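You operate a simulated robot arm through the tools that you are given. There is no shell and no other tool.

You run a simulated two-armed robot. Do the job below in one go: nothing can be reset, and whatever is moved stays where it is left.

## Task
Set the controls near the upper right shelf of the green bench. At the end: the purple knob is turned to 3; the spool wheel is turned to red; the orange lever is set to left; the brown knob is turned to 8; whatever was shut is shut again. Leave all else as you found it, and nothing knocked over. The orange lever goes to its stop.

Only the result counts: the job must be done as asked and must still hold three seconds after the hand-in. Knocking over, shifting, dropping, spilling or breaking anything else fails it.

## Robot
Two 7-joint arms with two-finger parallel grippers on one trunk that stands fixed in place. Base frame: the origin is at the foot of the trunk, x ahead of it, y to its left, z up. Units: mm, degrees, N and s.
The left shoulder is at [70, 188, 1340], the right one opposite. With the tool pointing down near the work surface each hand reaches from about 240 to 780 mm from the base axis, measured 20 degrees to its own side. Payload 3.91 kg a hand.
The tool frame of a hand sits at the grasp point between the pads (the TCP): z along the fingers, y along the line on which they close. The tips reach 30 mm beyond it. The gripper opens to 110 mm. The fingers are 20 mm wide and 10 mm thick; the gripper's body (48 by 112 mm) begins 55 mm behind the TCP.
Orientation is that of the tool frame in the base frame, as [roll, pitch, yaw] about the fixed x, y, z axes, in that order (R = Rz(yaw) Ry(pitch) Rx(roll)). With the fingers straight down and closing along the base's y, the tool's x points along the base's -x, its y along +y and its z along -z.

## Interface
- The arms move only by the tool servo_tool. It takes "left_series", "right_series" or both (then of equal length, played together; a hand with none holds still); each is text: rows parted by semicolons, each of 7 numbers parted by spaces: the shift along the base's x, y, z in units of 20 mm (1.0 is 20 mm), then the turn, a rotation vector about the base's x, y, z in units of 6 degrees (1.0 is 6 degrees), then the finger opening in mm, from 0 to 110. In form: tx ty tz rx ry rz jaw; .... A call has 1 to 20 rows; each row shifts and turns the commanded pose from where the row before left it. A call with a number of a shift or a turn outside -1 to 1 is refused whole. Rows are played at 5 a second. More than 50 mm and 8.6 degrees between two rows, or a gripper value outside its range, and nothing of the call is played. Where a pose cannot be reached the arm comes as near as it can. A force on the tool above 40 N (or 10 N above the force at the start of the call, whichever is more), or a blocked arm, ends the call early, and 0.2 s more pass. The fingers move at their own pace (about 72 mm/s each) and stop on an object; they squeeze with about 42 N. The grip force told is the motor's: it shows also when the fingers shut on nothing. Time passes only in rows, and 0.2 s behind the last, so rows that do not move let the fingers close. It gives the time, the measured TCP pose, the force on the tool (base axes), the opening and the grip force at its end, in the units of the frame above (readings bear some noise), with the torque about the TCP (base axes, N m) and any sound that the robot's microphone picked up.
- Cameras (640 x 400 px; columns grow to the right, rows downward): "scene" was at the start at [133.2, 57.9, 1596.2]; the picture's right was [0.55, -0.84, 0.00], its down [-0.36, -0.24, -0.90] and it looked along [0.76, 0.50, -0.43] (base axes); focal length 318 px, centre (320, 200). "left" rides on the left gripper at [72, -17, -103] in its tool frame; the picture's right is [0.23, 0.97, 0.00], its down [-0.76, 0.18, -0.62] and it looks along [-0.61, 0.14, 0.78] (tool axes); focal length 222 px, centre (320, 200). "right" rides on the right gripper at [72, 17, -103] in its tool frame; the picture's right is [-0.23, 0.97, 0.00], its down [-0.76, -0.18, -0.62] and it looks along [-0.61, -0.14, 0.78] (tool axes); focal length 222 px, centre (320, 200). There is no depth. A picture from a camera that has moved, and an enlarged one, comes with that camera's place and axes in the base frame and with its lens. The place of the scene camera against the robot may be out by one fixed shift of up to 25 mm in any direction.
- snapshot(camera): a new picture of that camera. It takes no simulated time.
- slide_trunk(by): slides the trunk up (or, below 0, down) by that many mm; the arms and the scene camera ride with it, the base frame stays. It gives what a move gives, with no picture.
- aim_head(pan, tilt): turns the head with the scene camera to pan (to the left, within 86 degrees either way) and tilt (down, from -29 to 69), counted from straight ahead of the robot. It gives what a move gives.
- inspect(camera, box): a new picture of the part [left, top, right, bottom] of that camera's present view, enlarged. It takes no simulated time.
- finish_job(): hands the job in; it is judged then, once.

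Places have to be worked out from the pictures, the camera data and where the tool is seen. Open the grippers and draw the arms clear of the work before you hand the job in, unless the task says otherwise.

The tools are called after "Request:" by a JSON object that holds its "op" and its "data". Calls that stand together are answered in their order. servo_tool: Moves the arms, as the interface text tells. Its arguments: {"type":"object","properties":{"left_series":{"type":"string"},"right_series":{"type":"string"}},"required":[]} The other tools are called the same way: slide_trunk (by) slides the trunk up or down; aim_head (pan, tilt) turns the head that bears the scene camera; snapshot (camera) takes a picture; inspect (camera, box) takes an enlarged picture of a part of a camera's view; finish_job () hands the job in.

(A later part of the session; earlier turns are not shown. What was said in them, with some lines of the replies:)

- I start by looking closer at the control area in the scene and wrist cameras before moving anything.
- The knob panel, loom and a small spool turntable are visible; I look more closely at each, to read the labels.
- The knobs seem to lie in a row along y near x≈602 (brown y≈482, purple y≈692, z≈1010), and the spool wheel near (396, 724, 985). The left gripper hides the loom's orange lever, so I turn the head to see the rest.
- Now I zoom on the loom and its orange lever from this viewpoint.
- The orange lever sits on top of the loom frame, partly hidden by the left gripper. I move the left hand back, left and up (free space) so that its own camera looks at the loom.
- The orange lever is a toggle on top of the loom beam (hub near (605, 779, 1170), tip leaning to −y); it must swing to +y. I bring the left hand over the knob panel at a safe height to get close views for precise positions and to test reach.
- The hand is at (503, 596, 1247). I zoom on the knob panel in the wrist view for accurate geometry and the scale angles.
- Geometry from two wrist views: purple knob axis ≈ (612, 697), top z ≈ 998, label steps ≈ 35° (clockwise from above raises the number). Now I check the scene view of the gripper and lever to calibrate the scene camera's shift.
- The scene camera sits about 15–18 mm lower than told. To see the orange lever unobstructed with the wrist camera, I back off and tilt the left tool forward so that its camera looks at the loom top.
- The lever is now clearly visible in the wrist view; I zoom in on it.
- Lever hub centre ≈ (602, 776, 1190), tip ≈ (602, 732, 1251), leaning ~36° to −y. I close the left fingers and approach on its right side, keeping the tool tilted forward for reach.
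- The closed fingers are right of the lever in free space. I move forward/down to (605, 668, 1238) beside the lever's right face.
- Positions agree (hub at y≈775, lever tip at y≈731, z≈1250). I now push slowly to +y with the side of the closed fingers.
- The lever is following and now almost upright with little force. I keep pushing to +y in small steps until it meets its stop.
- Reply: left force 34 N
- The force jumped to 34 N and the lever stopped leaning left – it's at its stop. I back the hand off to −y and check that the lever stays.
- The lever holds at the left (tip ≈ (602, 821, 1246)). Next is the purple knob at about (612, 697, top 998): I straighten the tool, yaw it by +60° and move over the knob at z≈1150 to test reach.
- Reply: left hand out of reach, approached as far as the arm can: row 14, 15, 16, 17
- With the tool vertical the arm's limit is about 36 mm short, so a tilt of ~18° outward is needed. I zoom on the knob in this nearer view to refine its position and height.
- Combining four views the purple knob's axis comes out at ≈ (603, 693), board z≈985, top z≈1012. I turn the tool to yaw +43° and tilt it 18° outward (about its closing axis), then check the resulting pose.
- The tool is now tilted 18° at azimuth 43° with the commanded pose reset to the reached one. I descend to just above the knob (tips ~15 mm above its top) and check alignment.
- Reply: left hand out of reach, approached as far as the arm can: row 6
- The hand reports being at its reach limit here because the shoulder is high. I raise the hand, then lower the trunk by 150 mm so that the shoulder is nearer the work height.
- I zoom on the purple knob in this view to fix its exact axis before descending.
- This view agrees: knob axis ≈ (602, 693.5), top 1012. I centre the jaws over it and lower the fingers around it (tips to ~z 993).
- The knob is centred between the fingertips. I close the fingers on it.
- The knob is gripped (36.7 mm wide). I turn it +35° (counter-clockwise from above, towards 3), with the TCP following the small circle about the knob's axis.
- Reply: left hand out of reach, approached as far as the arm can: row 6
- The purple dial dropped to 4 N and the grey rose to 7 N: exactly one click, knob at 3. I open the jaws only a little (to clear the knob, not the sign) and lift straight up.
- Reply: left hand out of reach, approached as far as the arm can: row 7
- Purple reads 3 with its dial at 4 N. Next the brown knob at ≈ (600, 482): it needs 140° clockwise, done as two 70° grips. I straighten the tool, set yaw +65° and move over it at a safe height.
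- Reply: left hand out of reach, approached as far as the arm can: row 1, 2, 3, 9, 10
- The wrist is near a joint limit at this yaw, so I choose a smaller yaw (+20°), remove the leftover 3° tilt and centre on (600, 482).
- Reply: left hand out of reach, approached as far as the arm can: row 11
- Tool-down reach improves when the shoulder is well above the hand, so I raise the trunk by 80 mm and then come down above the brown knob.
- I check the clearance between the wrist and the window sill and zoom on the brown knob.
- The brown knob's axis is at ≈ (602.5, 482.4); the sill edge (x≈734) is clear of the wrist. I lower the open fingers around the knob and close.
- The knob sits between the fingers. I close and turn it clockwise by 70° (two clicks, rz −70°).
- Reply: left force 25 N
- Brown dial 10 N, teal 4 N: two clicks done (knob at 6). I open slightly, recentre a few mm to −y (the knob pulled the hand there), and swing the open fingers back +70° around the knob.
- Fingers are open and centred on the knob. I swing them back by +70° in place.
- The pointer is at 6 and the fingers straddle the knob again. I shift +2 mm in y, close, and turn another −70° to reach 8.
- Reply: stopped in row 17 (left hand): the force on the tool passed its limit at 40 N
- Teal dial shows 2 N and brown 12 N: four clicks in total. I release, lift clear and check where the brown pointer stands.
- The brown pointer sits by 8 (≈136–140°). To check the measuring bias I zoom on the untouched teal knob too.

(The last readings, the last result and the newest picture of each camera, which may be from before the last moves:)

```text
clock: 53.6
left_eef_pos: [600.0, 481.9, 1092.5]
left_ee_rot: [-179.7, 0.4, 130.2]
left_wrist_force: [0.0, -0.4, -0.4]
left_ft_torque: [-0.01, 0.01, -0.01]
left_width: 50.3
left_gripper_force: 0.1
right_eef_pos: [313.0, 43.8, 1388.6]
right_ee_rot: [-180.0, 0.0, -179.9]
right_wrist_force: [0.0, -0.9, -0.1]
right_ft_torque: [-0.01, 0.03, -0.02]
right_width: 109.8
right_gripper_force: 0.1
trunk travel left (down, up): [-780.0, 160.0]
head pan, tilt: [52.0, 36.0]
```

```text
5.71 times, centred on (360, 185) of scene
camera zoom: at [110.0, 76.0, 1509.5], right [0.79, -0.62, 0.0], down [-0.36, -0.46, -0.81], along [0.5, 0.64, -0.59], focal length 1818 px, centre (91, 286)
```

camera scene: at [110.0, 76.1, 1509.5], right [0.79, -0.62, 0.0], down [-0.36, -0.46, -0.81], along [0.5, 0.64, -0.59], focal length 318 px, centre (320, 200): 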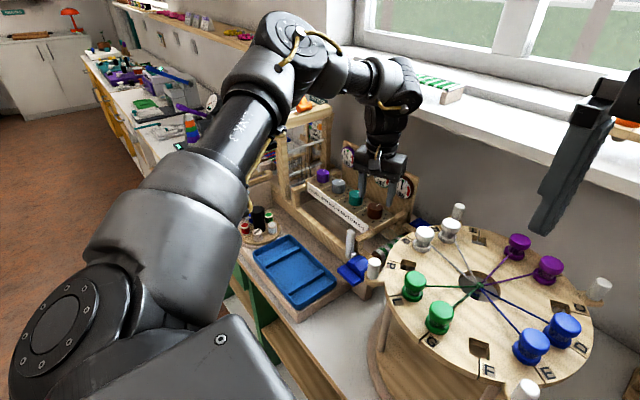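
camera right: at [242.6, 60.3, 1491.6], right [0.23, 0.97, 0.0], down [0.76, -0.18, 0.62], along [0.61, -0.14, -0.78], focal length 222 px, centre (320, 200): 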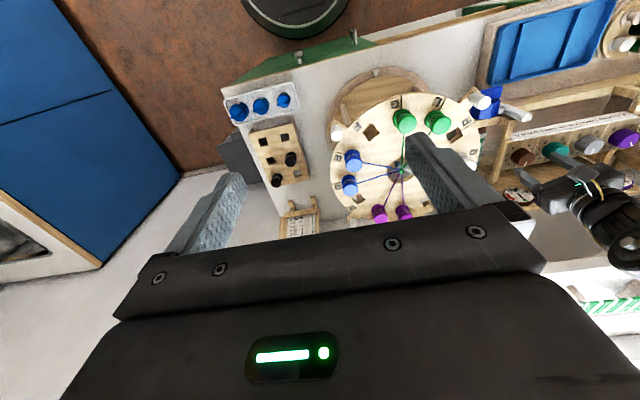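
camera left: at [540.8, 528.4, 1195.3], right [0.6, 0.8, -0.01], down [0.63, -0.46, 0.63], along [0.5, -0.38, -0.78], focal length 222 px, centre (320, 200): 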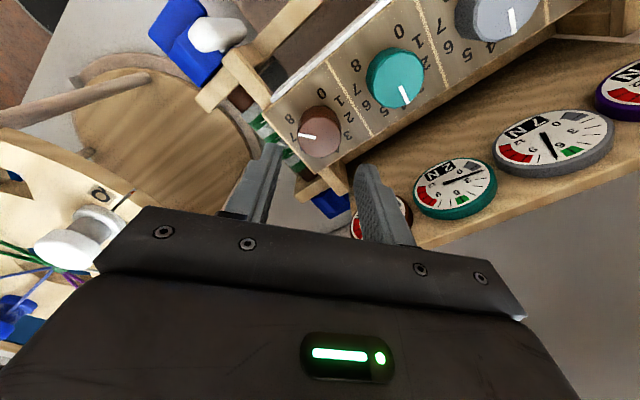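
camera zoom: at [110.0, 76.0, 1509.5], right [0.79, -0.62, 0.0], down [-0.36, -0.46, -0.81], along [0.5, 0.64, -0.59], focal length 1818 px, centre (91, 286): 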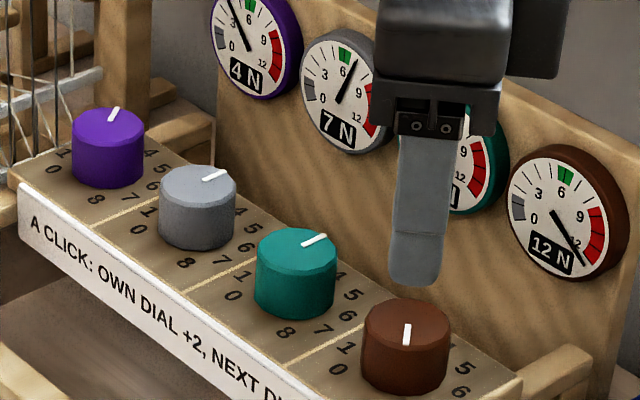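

The measuring bias is ~1° and brown reads 139–140°, i.e. exactly 8. The spool wheel's centre comes out at ≈ (409, 753), knob top z≈932, spool tops z≈888, pointer at +y; red must turn −72°. I travel back first (x−) and then left, at safe height, turning the yaw to +50°.

Request:
{"op": "servo_tool", "data": {"left_series": "-1 0 0.4 0 0 1 60;-1 0 0.4 0 0 1 60;-1 0 0 0 0 1 60;-1 0 0 0 0 1 60;-1 0 0 0 0 1 60;-1 0 0 0 0 1 60;-1 0 0 0 0 1 60;-1 0.3 0 0 0 1 60;-1 0.5 0 0 0 1 60;-0.5 1 0 0 0 1 60;-0.05 1 0 0 0 1 60;0 1 0 0 0 1 60;0 1 0 0 0 1 60;0 1 0 0 0 1 60;0 1 0 0 0 1 60;0 1 0 0 0 1 60;0 1 0 0 0 0.65 60;0 1 0 0 0 0 60;0 1 0 0 0 0 60;0 0 0 0 0 0 60"}}

Request:
{"op": "snapshot", "data": {"camera": "left"}}

Request:
{"op": "snapshot", "data": {"camera": "scene"}}

```text
clock: 57.8
left_eef_pos: [410.5, 698.6, 1107.4]
left_ee_rot: [-179.8, 0.3, -130.1]
left_wrist_force: [0.6, -0.3, -0.7]
left_ft_torque: [0.01, 0.02, 0.01]
left_width: 60.0
left_gripper_force: 0.1
right_eef_pos: [313.8, 43.1, 1387.6]
right_ee_rot: [-180.0, 0.0, -179.9]
right_wrist_force: [0.3, 0.5, 0.2]
right_ft_torque: [0.03, 0.01, -0.02]
right_width: 109.7
right_gripper_force: 0.1
trunk travel left (down, up): [-780.0, 160.0]
head pan, tilt: [52.0, 36.0]
```

```text
taken
camera left: at [376.2, 634.6, 1211.1], right [-0.89, 0.45, -0.01], down [0.35, 0.7, 0.63], along [0.29, 0.56, -0.78], focal length 222 px, centre (320, 200)
```

left: 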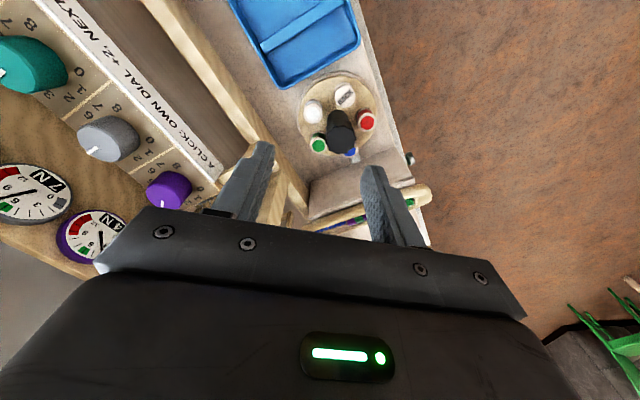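

```text
taken
camera scene: at [110.1, 75.5, 1509.5], right [0.79, -0.62, 0.0], down [-0.36, -0.46, -0.81], along [0.5, 0.64, -0.59], focal length 318 px, centre (320, 200)
```

scene: 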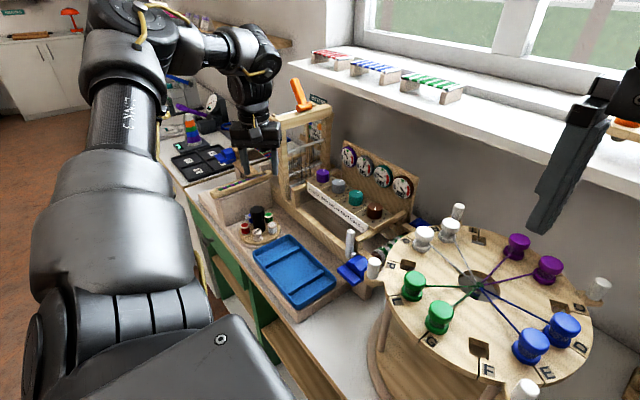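

I zoom on the spool wheel in this wrist view to confirm the knob's position.

Request:
{"op": "inspect", "data": {"camera": "left", "box": [280, 60, 400, 180]}}

Request:
{"op": "inspect", "data": {"camera": "scene", "box": [210, 180, 310, 270]}}

```text
3.33 times, centred on (340, 120) of left
camera zoom: at [376.2, 634.6, 1211.1], right [-0.89, 0.45, -0.01], down [0.35, 0.7, 0.63], along [0.29, 0.56, -0.78], focal length 740 px, centre (253, 467)
```

zoom: 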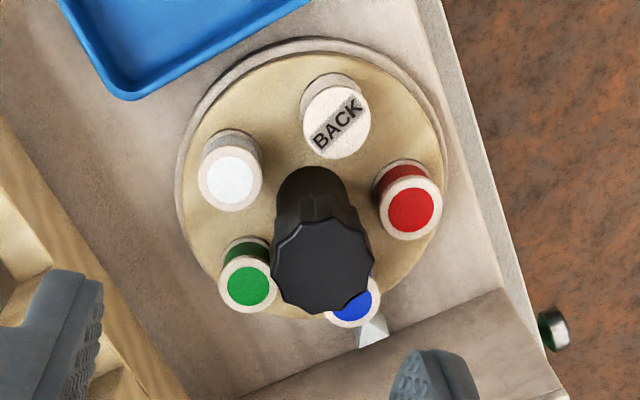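

```text
4.44 times, centred on (260, 225) of scene
camera zoom: at [110.1, 75.5, 1509.5], right [0.79, -0.62, 0.0], down [-0.36, -0.46, -0.81], along [0.5, 0.64, -0.59], focal length 1414 px, centre (587, 89)
```

zoom: 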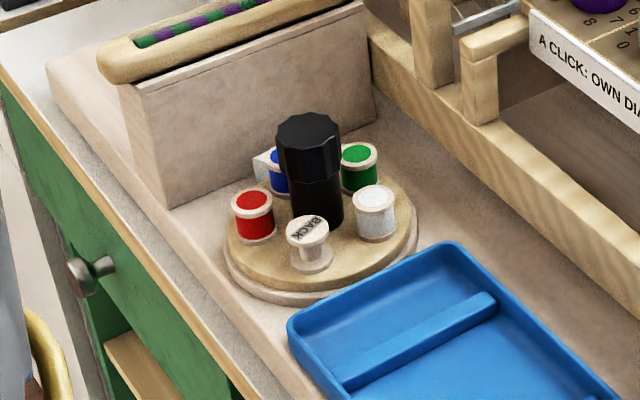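

The black knob's top centre is confirmed at ≈ (408, 753, 932). I move over it and descend in two stages.

Request:
{"op": "servo_tool", "data": {"left_series": "0 0.9 0 0 0 0 64;0 0.9 0 0 0 0 64;-0.1 0.9 0 0 0 0 64;0 0 -1 0 0 0 64;0 0 -1 0 0 0 64;0 0 -1 0 0 0 64;0 0 -1 0 0 0 64;0 0 -1 0 0 0 64;0 0 -1 0 0 0 64;0 0 0 0 0 0 64"}}

Request:
{"op": "snapshot", "data": {"camera": "left"}}

Request:
{"op": "snapshot", "data": {"camera": "scene"}}

```text
clock: 60.0
left_eef_pos: [405.8, 754.3, 986.4]
left_ee_rot: [-179.8, 0.3, -129.9]
left_wrist_force: [-0.3, -0.6, 0.6]
left_ft_torque: [-0.01, -0.02, -0.01]
left_width: 64.0
left_gripper_force: 0.1
right_eef_pos: [314.0, 44.5, 1389.0]
right_ee_rot: [180.0, 0.0, -179.9]
right_wrist_force: [0.2, 0.1, -0.3]
right_ft_torque: [0.03, -0.05, -0.04]
right_width: 109.8
right_gripper_force: 0.0
trunk travel left (down, up): [-780.0, 160.0]
head pan, tilt: [52.0, 36.0]
```

```text
taken
camera left: at [372.5, 689.8, 1088.5], right [-0.89, 0.45, -0.01], down [0.35, 0.7, 0.63], along [0.29, 0.56, -0.78], focal length 222 px, centre (320, 200)
```

left: 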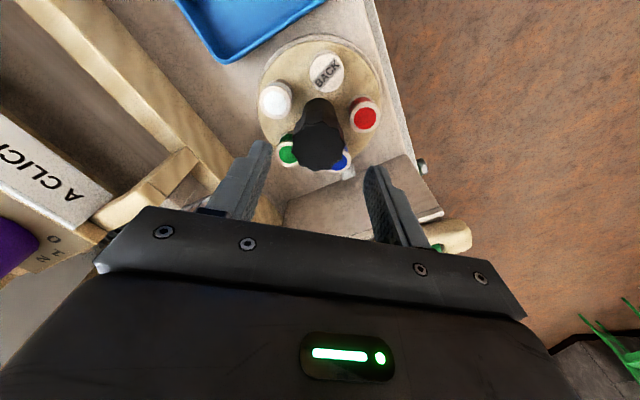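

```text
taken
camera scene: at [110.0, 75.6, 1509.5], right [0.79, -0.62, 0.0], down [-0.36, -0.46, -0.81], along [0.5, 0.64, -0.59], focal length 318 px, centre (320, 200)
```

scene: 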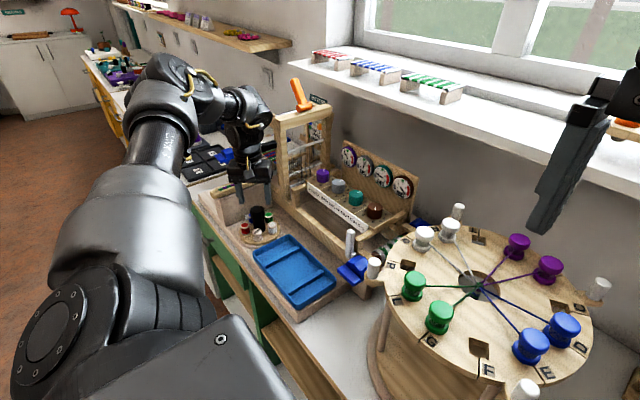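

I check the clearance of the hand to the loom's front post before going further down.

Request:
{"op": "inspect", "data": {"camera": "scene", "box": [190, 80, 350, 250]}}

Request:
{"op": "inspect", "data": {"camera": "left", "box": [220, 80, 420, 220]}}

```text
2.35 times, centred on (270, 165) of scene
camera zoom: at [110.0, 75.6, 1509.5], right [0.79, -0.62, 0.0], down [-0.36, -0.46, -0.81], along [0.5, 0.64, -0.59], focal length 748 px, centre (438, 282)
```

zoom: 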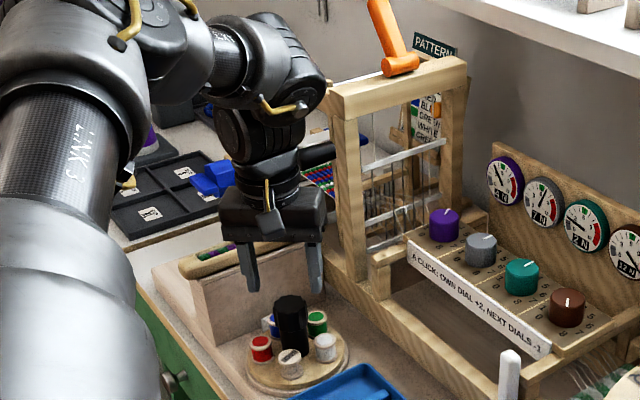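

```text
2.86 times, centred on (320, 150) of left
camera zoom: at [372.5, 689.8, 1088.5], right [-0.89, 0.45, -0.01], down [0.35, 0.7, 0.63], along [0.29, 0.56, -0.78], focal length 635 px, centre (320, 343)
```

zoom: 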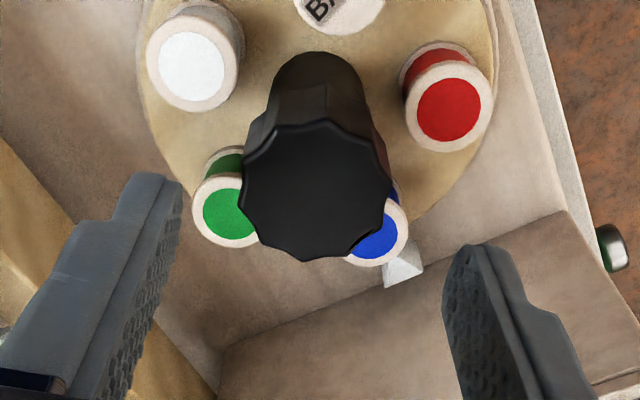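

The wrist has roughly 40 mm to the post (front face x≈515). I descend the last 50 mm around the black knob and close on it.

Request:
{"op": "servo_tool", "data": {"left_series": "0.12 0 -0.7 0 0 0 64;0 0 -0.7 0 0 0 64;0 0 -0.6 0 0 0 64;0 0 -0.5 0 0 0 64;0 0 0 0 0 0 64"}}

Request:
{"op": "snapshot", "data": {"camera": "left"}}

Request:
{"op": "inspect", "data": {"camera": "scene", "box": [200, 140, 320, 250]}}

```text
clock: 61.2
left_eef_pos: [410.7, 751.9, 936.1]
left_ee_rot: [-179.7, 0.3, -130.0]
left_wrist_force: [0.9, 0.9, 0.0]
left_ft_torque: [-0.02, -0.01, 0.03]
left_width: 63.9
left_gripper_force: 0.0
right_eef_pos: [313.3, 44.9, 1388.1]
right_ee_rot: [179.9, 0.0, -179.9]
right_wrist_force: [0.2, 0.2, 0.1]
right_ft_torque: [-0.02, -0.04, 0.01]
right_width: 110.0
right_gripper_force: 0.1
trunk travel left (down, up): [-780.0, 160.0]
head pan, tilt: [52.0, 36.0]
```

```text
taken
camera left: at [375.7, 687.3, 1038.7], right [-0.89, 0.45, -0.01], down [0.35, 0.7, 0.63], along [0.29, 0.56, -0.78], focal length 222 px, centre (320, 200)
```

left: 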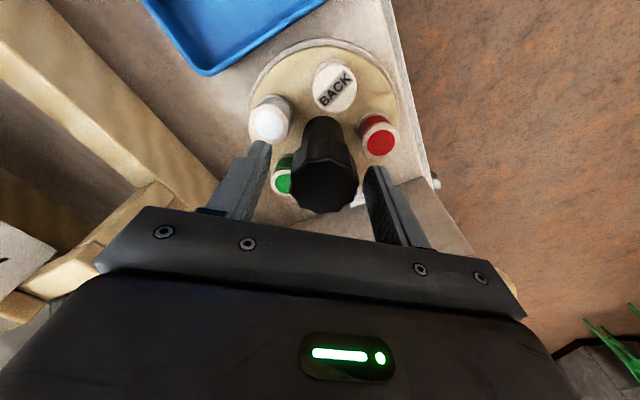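

```text
3.64 times, centred on (260, 195) of scene
camera zoom: at [110.0, 75.7, 1509.5], right [0.79, -0.62, 0.0], down [-0.36, -0.46, -0.81], along [0.5, 0.64, -0.59], focal length 1157 px, centre (538, 218)
```

zoom: 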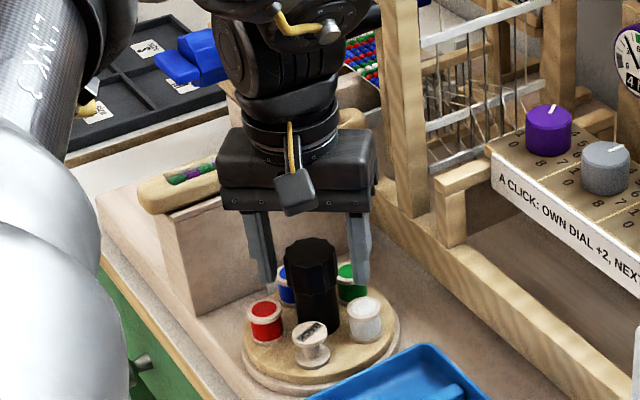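

The knob is between the fingers, slightly off to one side; I shift 3 mm, close, and check the grip.

Request:
{"op": "servo_tool", "data": {"left_series": "-0.15 0.08 0 0 0 0 50;0 0 0 0 0 0 35;0 0 0 0 0 0 25;0 0 0 0 0 0 25"}}

Request:
{"op": "snapshot", "data": {"camera": "left"}}

```text
clock: 62.2
left_eef_pos: [408.4, 752.4, 936.5]
left_ee_rot: [-179.7, 0.1, -130.0]
left_wrist_force: [2.9, -6.0, -2.9]
left_ft_torque: [0.16, 0.43, -0.01]
left_width: 40.6
left_gripper_force: 45.4
right_eef_pos: [315.6, 44.1, 1388.0]
right_ee_rot: [180.0, 0.0, -179.9]
right_wrist_force: [0.4, 0.7, 0.2]
right_ft_torque: [-0.02, 0.03, 0.02]
right_width: 110.1
right_gripper_force: 0.0
trunk travel left (down, up): [-780.0, 160.0]
head pan, tilt: [52.0, 36.0]
```

```text
taken
camera left: at [373.7, 688.2, 1039.0], right [-0.89, 0.45, -0.01], down [0.35, 0.7, 0.63], along [0.29, 0.56, -0.78], focal length 222 px, centre (320, 200)
```

left: 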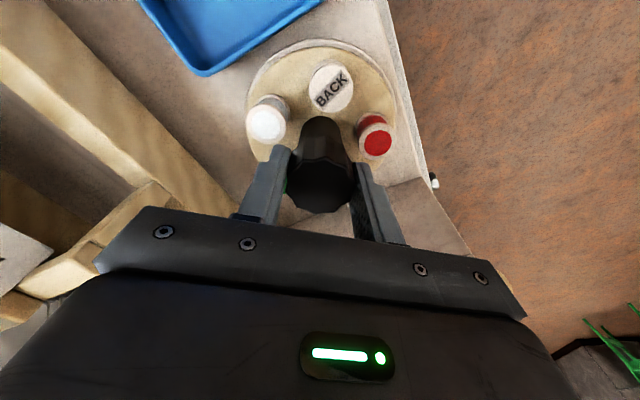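

Gripped at 40.6 mm. I turn the wheel −72° (clockwise from above) so that red comes to the pointer.

Request:
{"op": "servo_tool", "data": {"left_series": "0 0 0 0 0 -1 25;0 0 0 0 0 -1 25;0 0 0 0 0 -1 25;0 0 0 0 0 -1 25;0 0 0 0 0 -1 25;0 0 0 0 0 -1 25;0 0 0 0 0 -1 25;0 0 0 0 0 -1 25;0 0 0 0 0 -1 25;0 0 0 0 0 -1 25;0 0 0 0 0 -1 25;0 0 0 0 0 -1 25;0 0 0 0 0 0 25"}}

Request:
{"op": "snapshot", "data": {"camera": "left"}}

Request:
{"op": "inspect", "data": {"camera": "scene", "box": [200, 140, 320, 250]}}

```text
clock: 65.0
left_eef_pos: [407.9, 753.3, 935.4]
left_ee_rot: [-179.6, 0.1, 158.0]
left_wrist_force: [-2.1, -22.3, -25.8]
left_ft_torque: [1.01, 0.17, 1.25]
left_width: 40.4
left_gripper_force: 44.8
right_eef_pos: [316.3, 44.3, 1386.9]
right_ee_rot: [180.0, -0.1, -179.8]
right_wrist_force: [0.2, -0.8, 0.2]
right_ft_torque: [0.03, -0.02, 0.02]
right_width: 109.9
right_gripper_force: 0.0
trunk travel left (down, up): [-780.0, 160.0]
head pan, tilt: [52.0, 36.0]
```

```text
taken
camera left: at [334.5, 767.2, 1039.5], right [0.15, 0.99, -0.01], down [0.77, -0.12, 0.62], along [0.62, -0.1, -0.78], focal length 222 px, centre (320, 200)
```

left: 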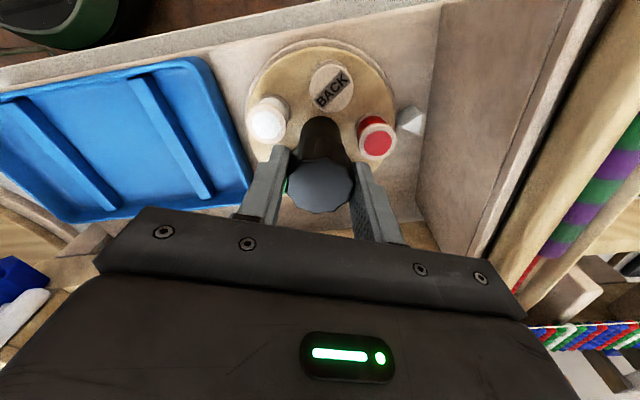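

```text
3.64 times, centred on (260, 195) of scene
camera zoom: at [112.3, 75.5, 1509.2], right [0.79, -0.62, 0.0], down [-0.36, -0.46, -0.81], along [0.5, 0.64, -0.59], focal length 1157 px, centre (538, 218)
```

zoom: 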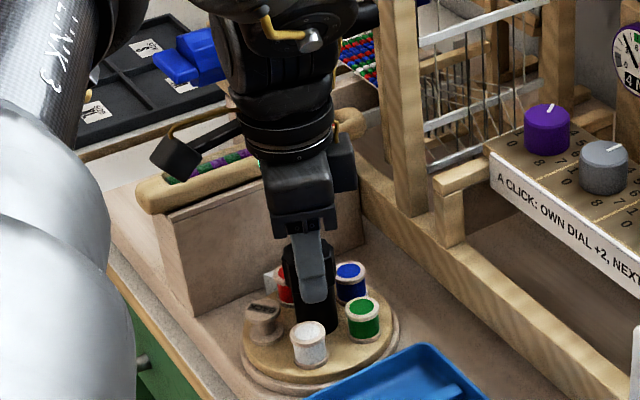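

Red is now next to the white pointer. I release, lift clear, and measure the wheel's angle.

Request:
{"op": "servo_tool", "data": {"left_series": "0 0 0 0 0 0 60;0 0 0 0 0 0 60;0 0 0.7 0 0 0 60;0 0 1 0 0 0 60;0 0 1 0 0 0 60;0 0 1 0 0 0 60;0 0 1 0 0 0 60;0 0 1 0 0 0 60;0 0 0 0 0 0 60"}}

Request:
{"op": "snapshot", "data": {"camera": "left"}}

Request:
{"op": "inspect", "data": {"camera": "left", "box": [250, 40, 430, 180]}}

Request:
{"op": "inspect", "data": {"camera": "scene", "box": [200, 140, 320, 250]}}

```text
clock: 67.0
left_eef_pos: [408.9, 757.0, 1053.1]
left_ee_rot: [-179.7, 0.3, 158.0]
left_wrist_force: [-0.9, 0.0, -1.5]
left_ft_torque: [-0.03, 0.01, 0.04]
left_width: 60.0
left_gripper_force: 0.1
right_eef_pos: [314.0, 45.4, 1389.1]
right_ee_rot: [180.0, 0.0, -180.0]
right_wrist_force: [-0.2, 0.4, 0.3]
right_ft_torque: [0.0, 0.02, -0.03]
right_width: 110.3
right_gripper_force: 0.0
trunk travel left (down, up): [-780.0, 160.0]
head pan, tilt: [52.0, 36.0]
```

```text
taken
camera left: at [333.7, 769.9, 1155.1], right [0.15, 0.99, -0.01], down [0.77, -0.12, 0.63], along [0.62, -0.1, -0.78], focal length 222 px, centre (320, 200)
```

left: 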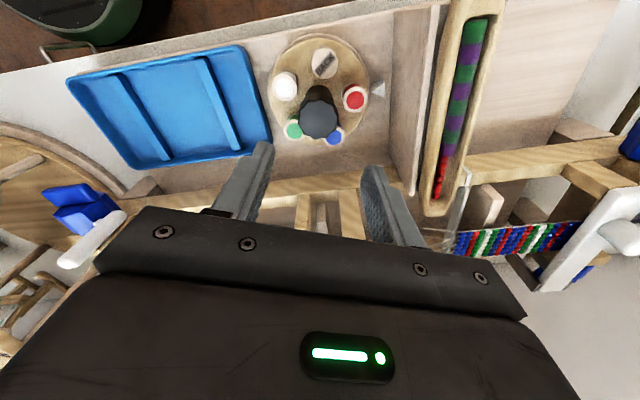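

```text
2.86 times, centred on (340, 110) of left
camera zoom: at [333.7, 769.9, 1155.1], right [0.15, 0.99, -0.01], down [0.77, -0.12, 0.63], along [0.62, -0.1, -0.78], focal length 635 px, centre (263, 457)
```

zoom: 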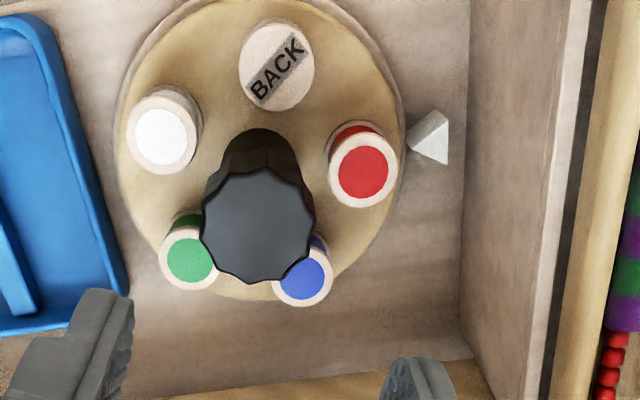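

```text
3.64 times, centred on (260, 195) of scene
camera zoom: at [110.2, 75.8, 1509.5], right [0.79, -0.62, 0.0], down [-0.36, -0.46, -0.81], along [0.5, 0.64, -0.59], focal length 1157 px, centre (538, 218)
```

zoom: 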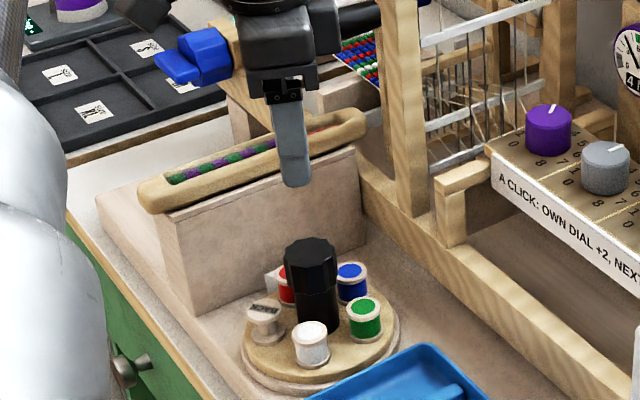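

Red measures ≈ 91° against the pointer at ≈ 90–92°, so the wheel is on red. I raise the hand, straighten its yaw and draw it back toward its start pose.

Request:
{"op": "servo_tool", "data": {"left_series": "-0.5 0 1 0 0 0 80;-0.5 0 1 0 0 0 80;-0.5 0 1 0 0 0 80;-0.5 0 1 0 0 0 100;0 0 1 0 0 0 110;0 -0.5 1 0 0 0.92 110;0 -1 1 0 0 0.92 110;0 -1 1 0 0 0.92 110;0 -1 0.5 0 0 0.92 110;0 -1 0.5 0 0 0 110;0 -1 0.5 0 0 0 110;0.2 -1 0.5 0 0 0 110;0.2 -1 0.5 0 0 0 110;0.2 -1 0 0 0 0 110;0 -1 0 0 0 0 110;0 -1 0 0 0 0 110;0 -1 0 0 0 0 110;0 -1 0 0 0 0 110;0 -1 0 0 0 0 110;0 0 0 0 0 0 110"}}

Request:
{"op": "snapshot", "data": {"camera": "scene"}}

Request:
{"op": "snapshot", "data": {"camera": "left"}}

```text
clock: 71.2
left_eef_pos: [378.2, 484.1, 1261.0]
left_ee_rot: [-179.7, 0.3, -179.8]
left_wrist_force: [1.0, -0.4, -0.8]
left_ft_torque: [-0.01, 0.02, 0.01]
left_width: 110.1
left_gripper_force: 0.2
right_eef_pos: [312.7, 45.0, 1387.2]
right_ee_rot: [180.0, -0.1, -179.8]
right_wrist_force: [0.1, -0.1, 0.0]
right_ft_torque: [0.0, -0.03, 0.01]
right_width: 110.3
right_gripper_force: 0.1
trunk travel left (down, up): [-780.0, 160.0]
head pan, tilt: [52.0, 36.0]
```

```text
taken
camera scene: at [110.2, 75.7, 1509.5], right [0.79, -0.62, 0.0], down [-0.36, -0.46, -0.81], along [0.5, 0.64, -0.59], focal length 318 px, centre (320, 200)
```

scene: 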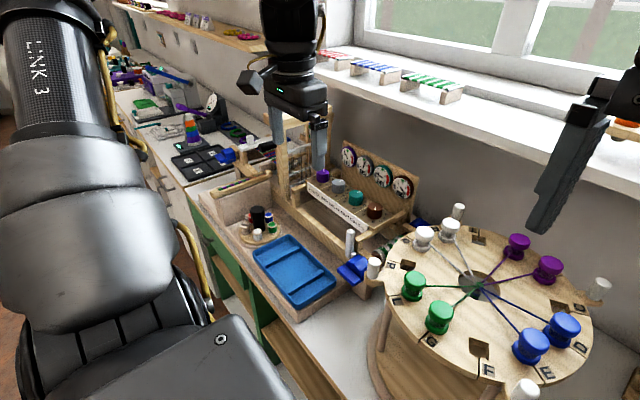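

```text
taken
camera left: at [305.2, 469.2, 1364.2], right [-0.23, 0.97, -0.01], down [0.76, 0.18, 0.63], along [0.61, 0.14, -0.78], focal length 222 px, centre (320, 200)
```

left: 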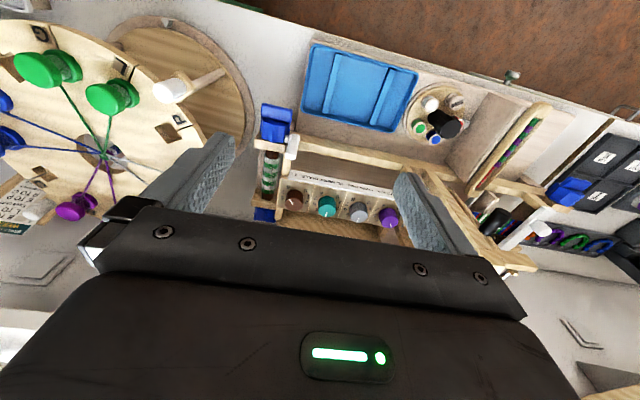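

The hand is clear. I raise the trunk back to its original height and inspect all four controls.

Request:
{"op": "slide_trunk", "data": {"by": 70}}

Request:
{"op": "inspect", "data": {"camera": "left", "box": [270, 150, 420, 250]}}

Request:
{"op": "inspect", "data": {"camera": "scene", "box": [250, 140, 430, 260]}}

Request:
{"op": "inspect", "data": {"camera": "left", "box": [390, 70, 490, 150]}}

```text
clock: 72.3
left_eef_pos: [377.4, 485.5, 1330.9]
left_ee_rot: [-179.7, 0.3, -179.9]
left_wrist_force: [-1.0, -0.3, -0.2]
left_ft_torque: [0.02, 0.01, -0.02]
left_width: 110.1
left_gripper_force: 0.2
right_eef_pos: [315.0, 44.4, 1457.2]
right_ee_rot: [179.9, 0.0, -179.9]
right_wrist_force: [0.0, -0.7, -0.2]
right_ft_torque: [0.03, 0.0, -0.02]
right_width: 109.9
right_gripper_force: 0.0
trunk travel left (down, up): [-850.0, 90.0]
head pan, tilt: [52.0, 36.0]
```

```text
4.00 times, centred on (345, 200) of left
camera zoom: at [305.3, 469.0, 1434.3], right [-0.23, 0.97, -0.01], down [0.76, 0.18, 0.63], along [0.61, 0.14, -0.78], focal length 888 px, centre (220, 200)
```

zoom: 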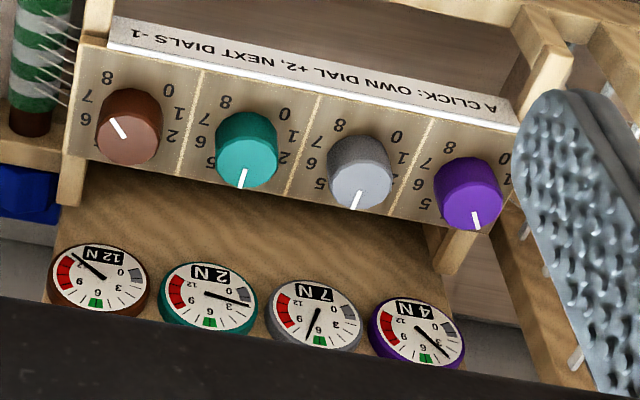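

```text
3.33 times, centred on (340, 200) of scene
camera zoom: at [110.3, 75.3, 1579.4], right [0.79, -0.62, 0.0], down [-0.36, -0.46, -0.81], along [0.5, 0.64, -0.59], focal length 1060 px, centre (253, 200)
```

zoom: 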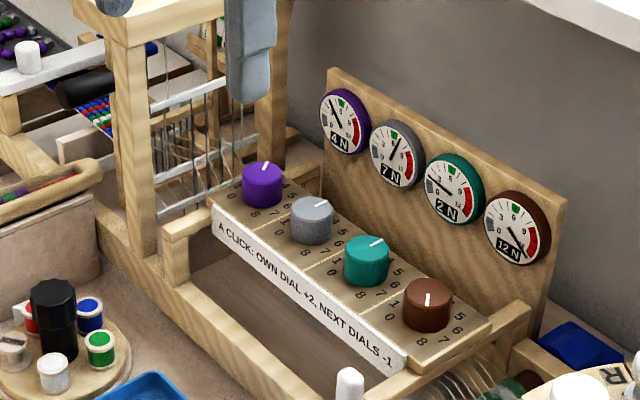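

```text
5.00 times, centred on (440, 110) of left
camera zoom: at [305.3, 469.0, 1434.3], right [-0.23, 0.97, -0.01], down [0.76, 0.18, 0.63], along [0.61, 0.14, -0.78], focal length 1111 px, centre (-280, 650)
```

zoom: 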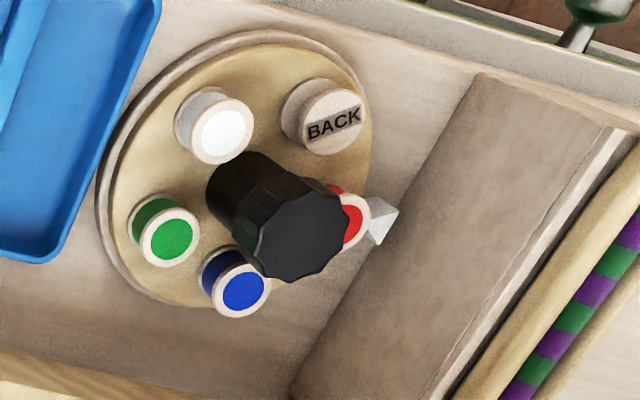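

Purple points to 3 (≈36°), brown to 8, red is at the pointer. I shift the hand aside a little to verify the lever in the scene view.

Request:
{"op": "servo_tool", "data": {"left_series": "-0.5 -0.5 0.5 0 0 0 110;-0.5 -0.8 0.5 0 0 0 110;-0.5 -0.8 0.5 0 0 0 110;-0.5 -0.8 0.5 0 0 0 110;0 0 0 0 0 0 110"}}

Request:
{"op": "snapshot", "data": {"camera": "scene"}}

Request:
{"op": "inspect", "data": {"camera": "scene", "box": [210, 80, 370, 200]}}

```text
clock: 73.5
left_eef_pos: [337.1, 424.1, 1373.2]
left_ee_rot: [-179.7, 0.3, -179.9]
left_wrist_force: [0.2, 0.8, 0.1]
left_ft_torque: [-0.03, 0.0, -0.02]
left_width: 109.8
left_gripper_force: 0.2
right_eef_pos: [314.3, 44.5, 1457.5]
right_ee_rot: [-179.9, 0.0, -179.9]
right_wrist_force: [-1.4, -0.3, -0.8]
right_ft_torque: [-0.02, -0.02, 0.01]
right_width: 110.2
right_gripper_force: 0.1
trunk travel left (down, up): [-850.0, 90.0]
head pan, tilt: [52.0, 36.0]
```

```text
taken
camera scene: at [110.1, 75.2, 1579.5], right [0.79, -0.62, 0.0], down [-0.36, -0.46, -0.81], along [0.5, 0.64, -0.59], focal length 318 px, centre (320, 200)
```

scene: 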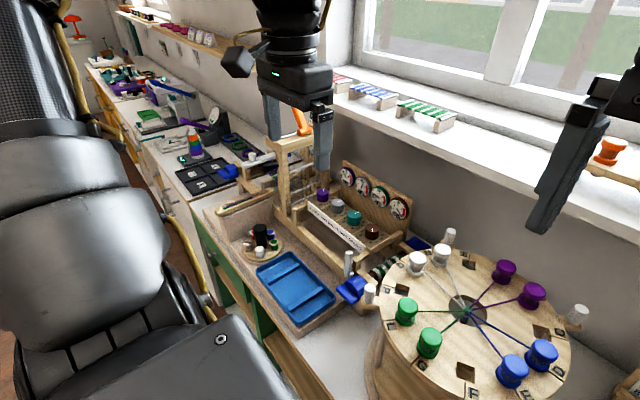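

```text
3.33 times, centred on (290, 140) of scene
camera zoom: at [110.1, 75.2, 1579.5], right [0.79, -0.62, 0.0], down [-0.36, -0.46, -0.81], along [0.5, 0.64, -0.59], focal length 1060 px, centre (420, 400)
```

zoom: 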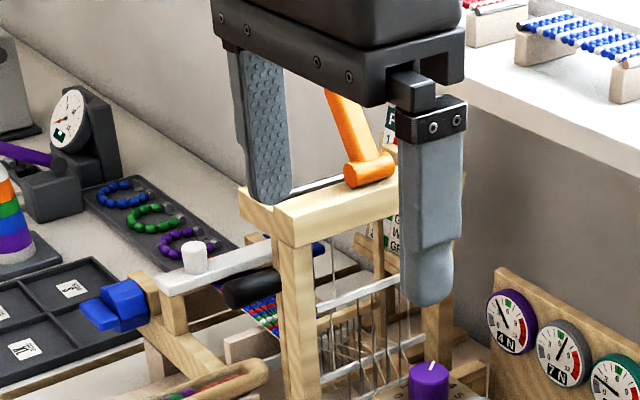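

The orange lever leans fully left, purple is at 3, brown at 8, and red is at the spool wheel's pointer. Nothing was opened or disturbed, and both grippers are open and clear, so I hand the job in.

Request:
{"op": "finish_job", "data": {}}

```text
The job is handed in.
```

The controls are set as asked and I've handed the job in; the judging result isn't known to me yet.

- **Purple knob:** turned from 4 to 3. Its pointer measured about 36° against the expected 35°.
- **Brown knob:** turned from 4 to 8. The closest wrist views put its pointer between 136° and 139°, against the expected 140°, and the dials show four clicks.
- **Spool wheel:** red now stands at the white pointer, measured within about 2°.
- **Orange lever:** pushed left to its stop, which I felt as a 34 N reaction. It was still leaning left in the last picture.

None of the controls was behind a cover or door, so I opened nothing and there was nothing to shut again. As the panel's sign says, turning the knobs also moved the dials: purple 4 N, grey 7 N, teal 2 N and brown 12 N, which is in the red zone. Pushing the lever also moved the loom's thread frames.

Both grippers are open and clear of the bench, and I saw nothing else moved or knocked over. The trunk is back at its starting height.
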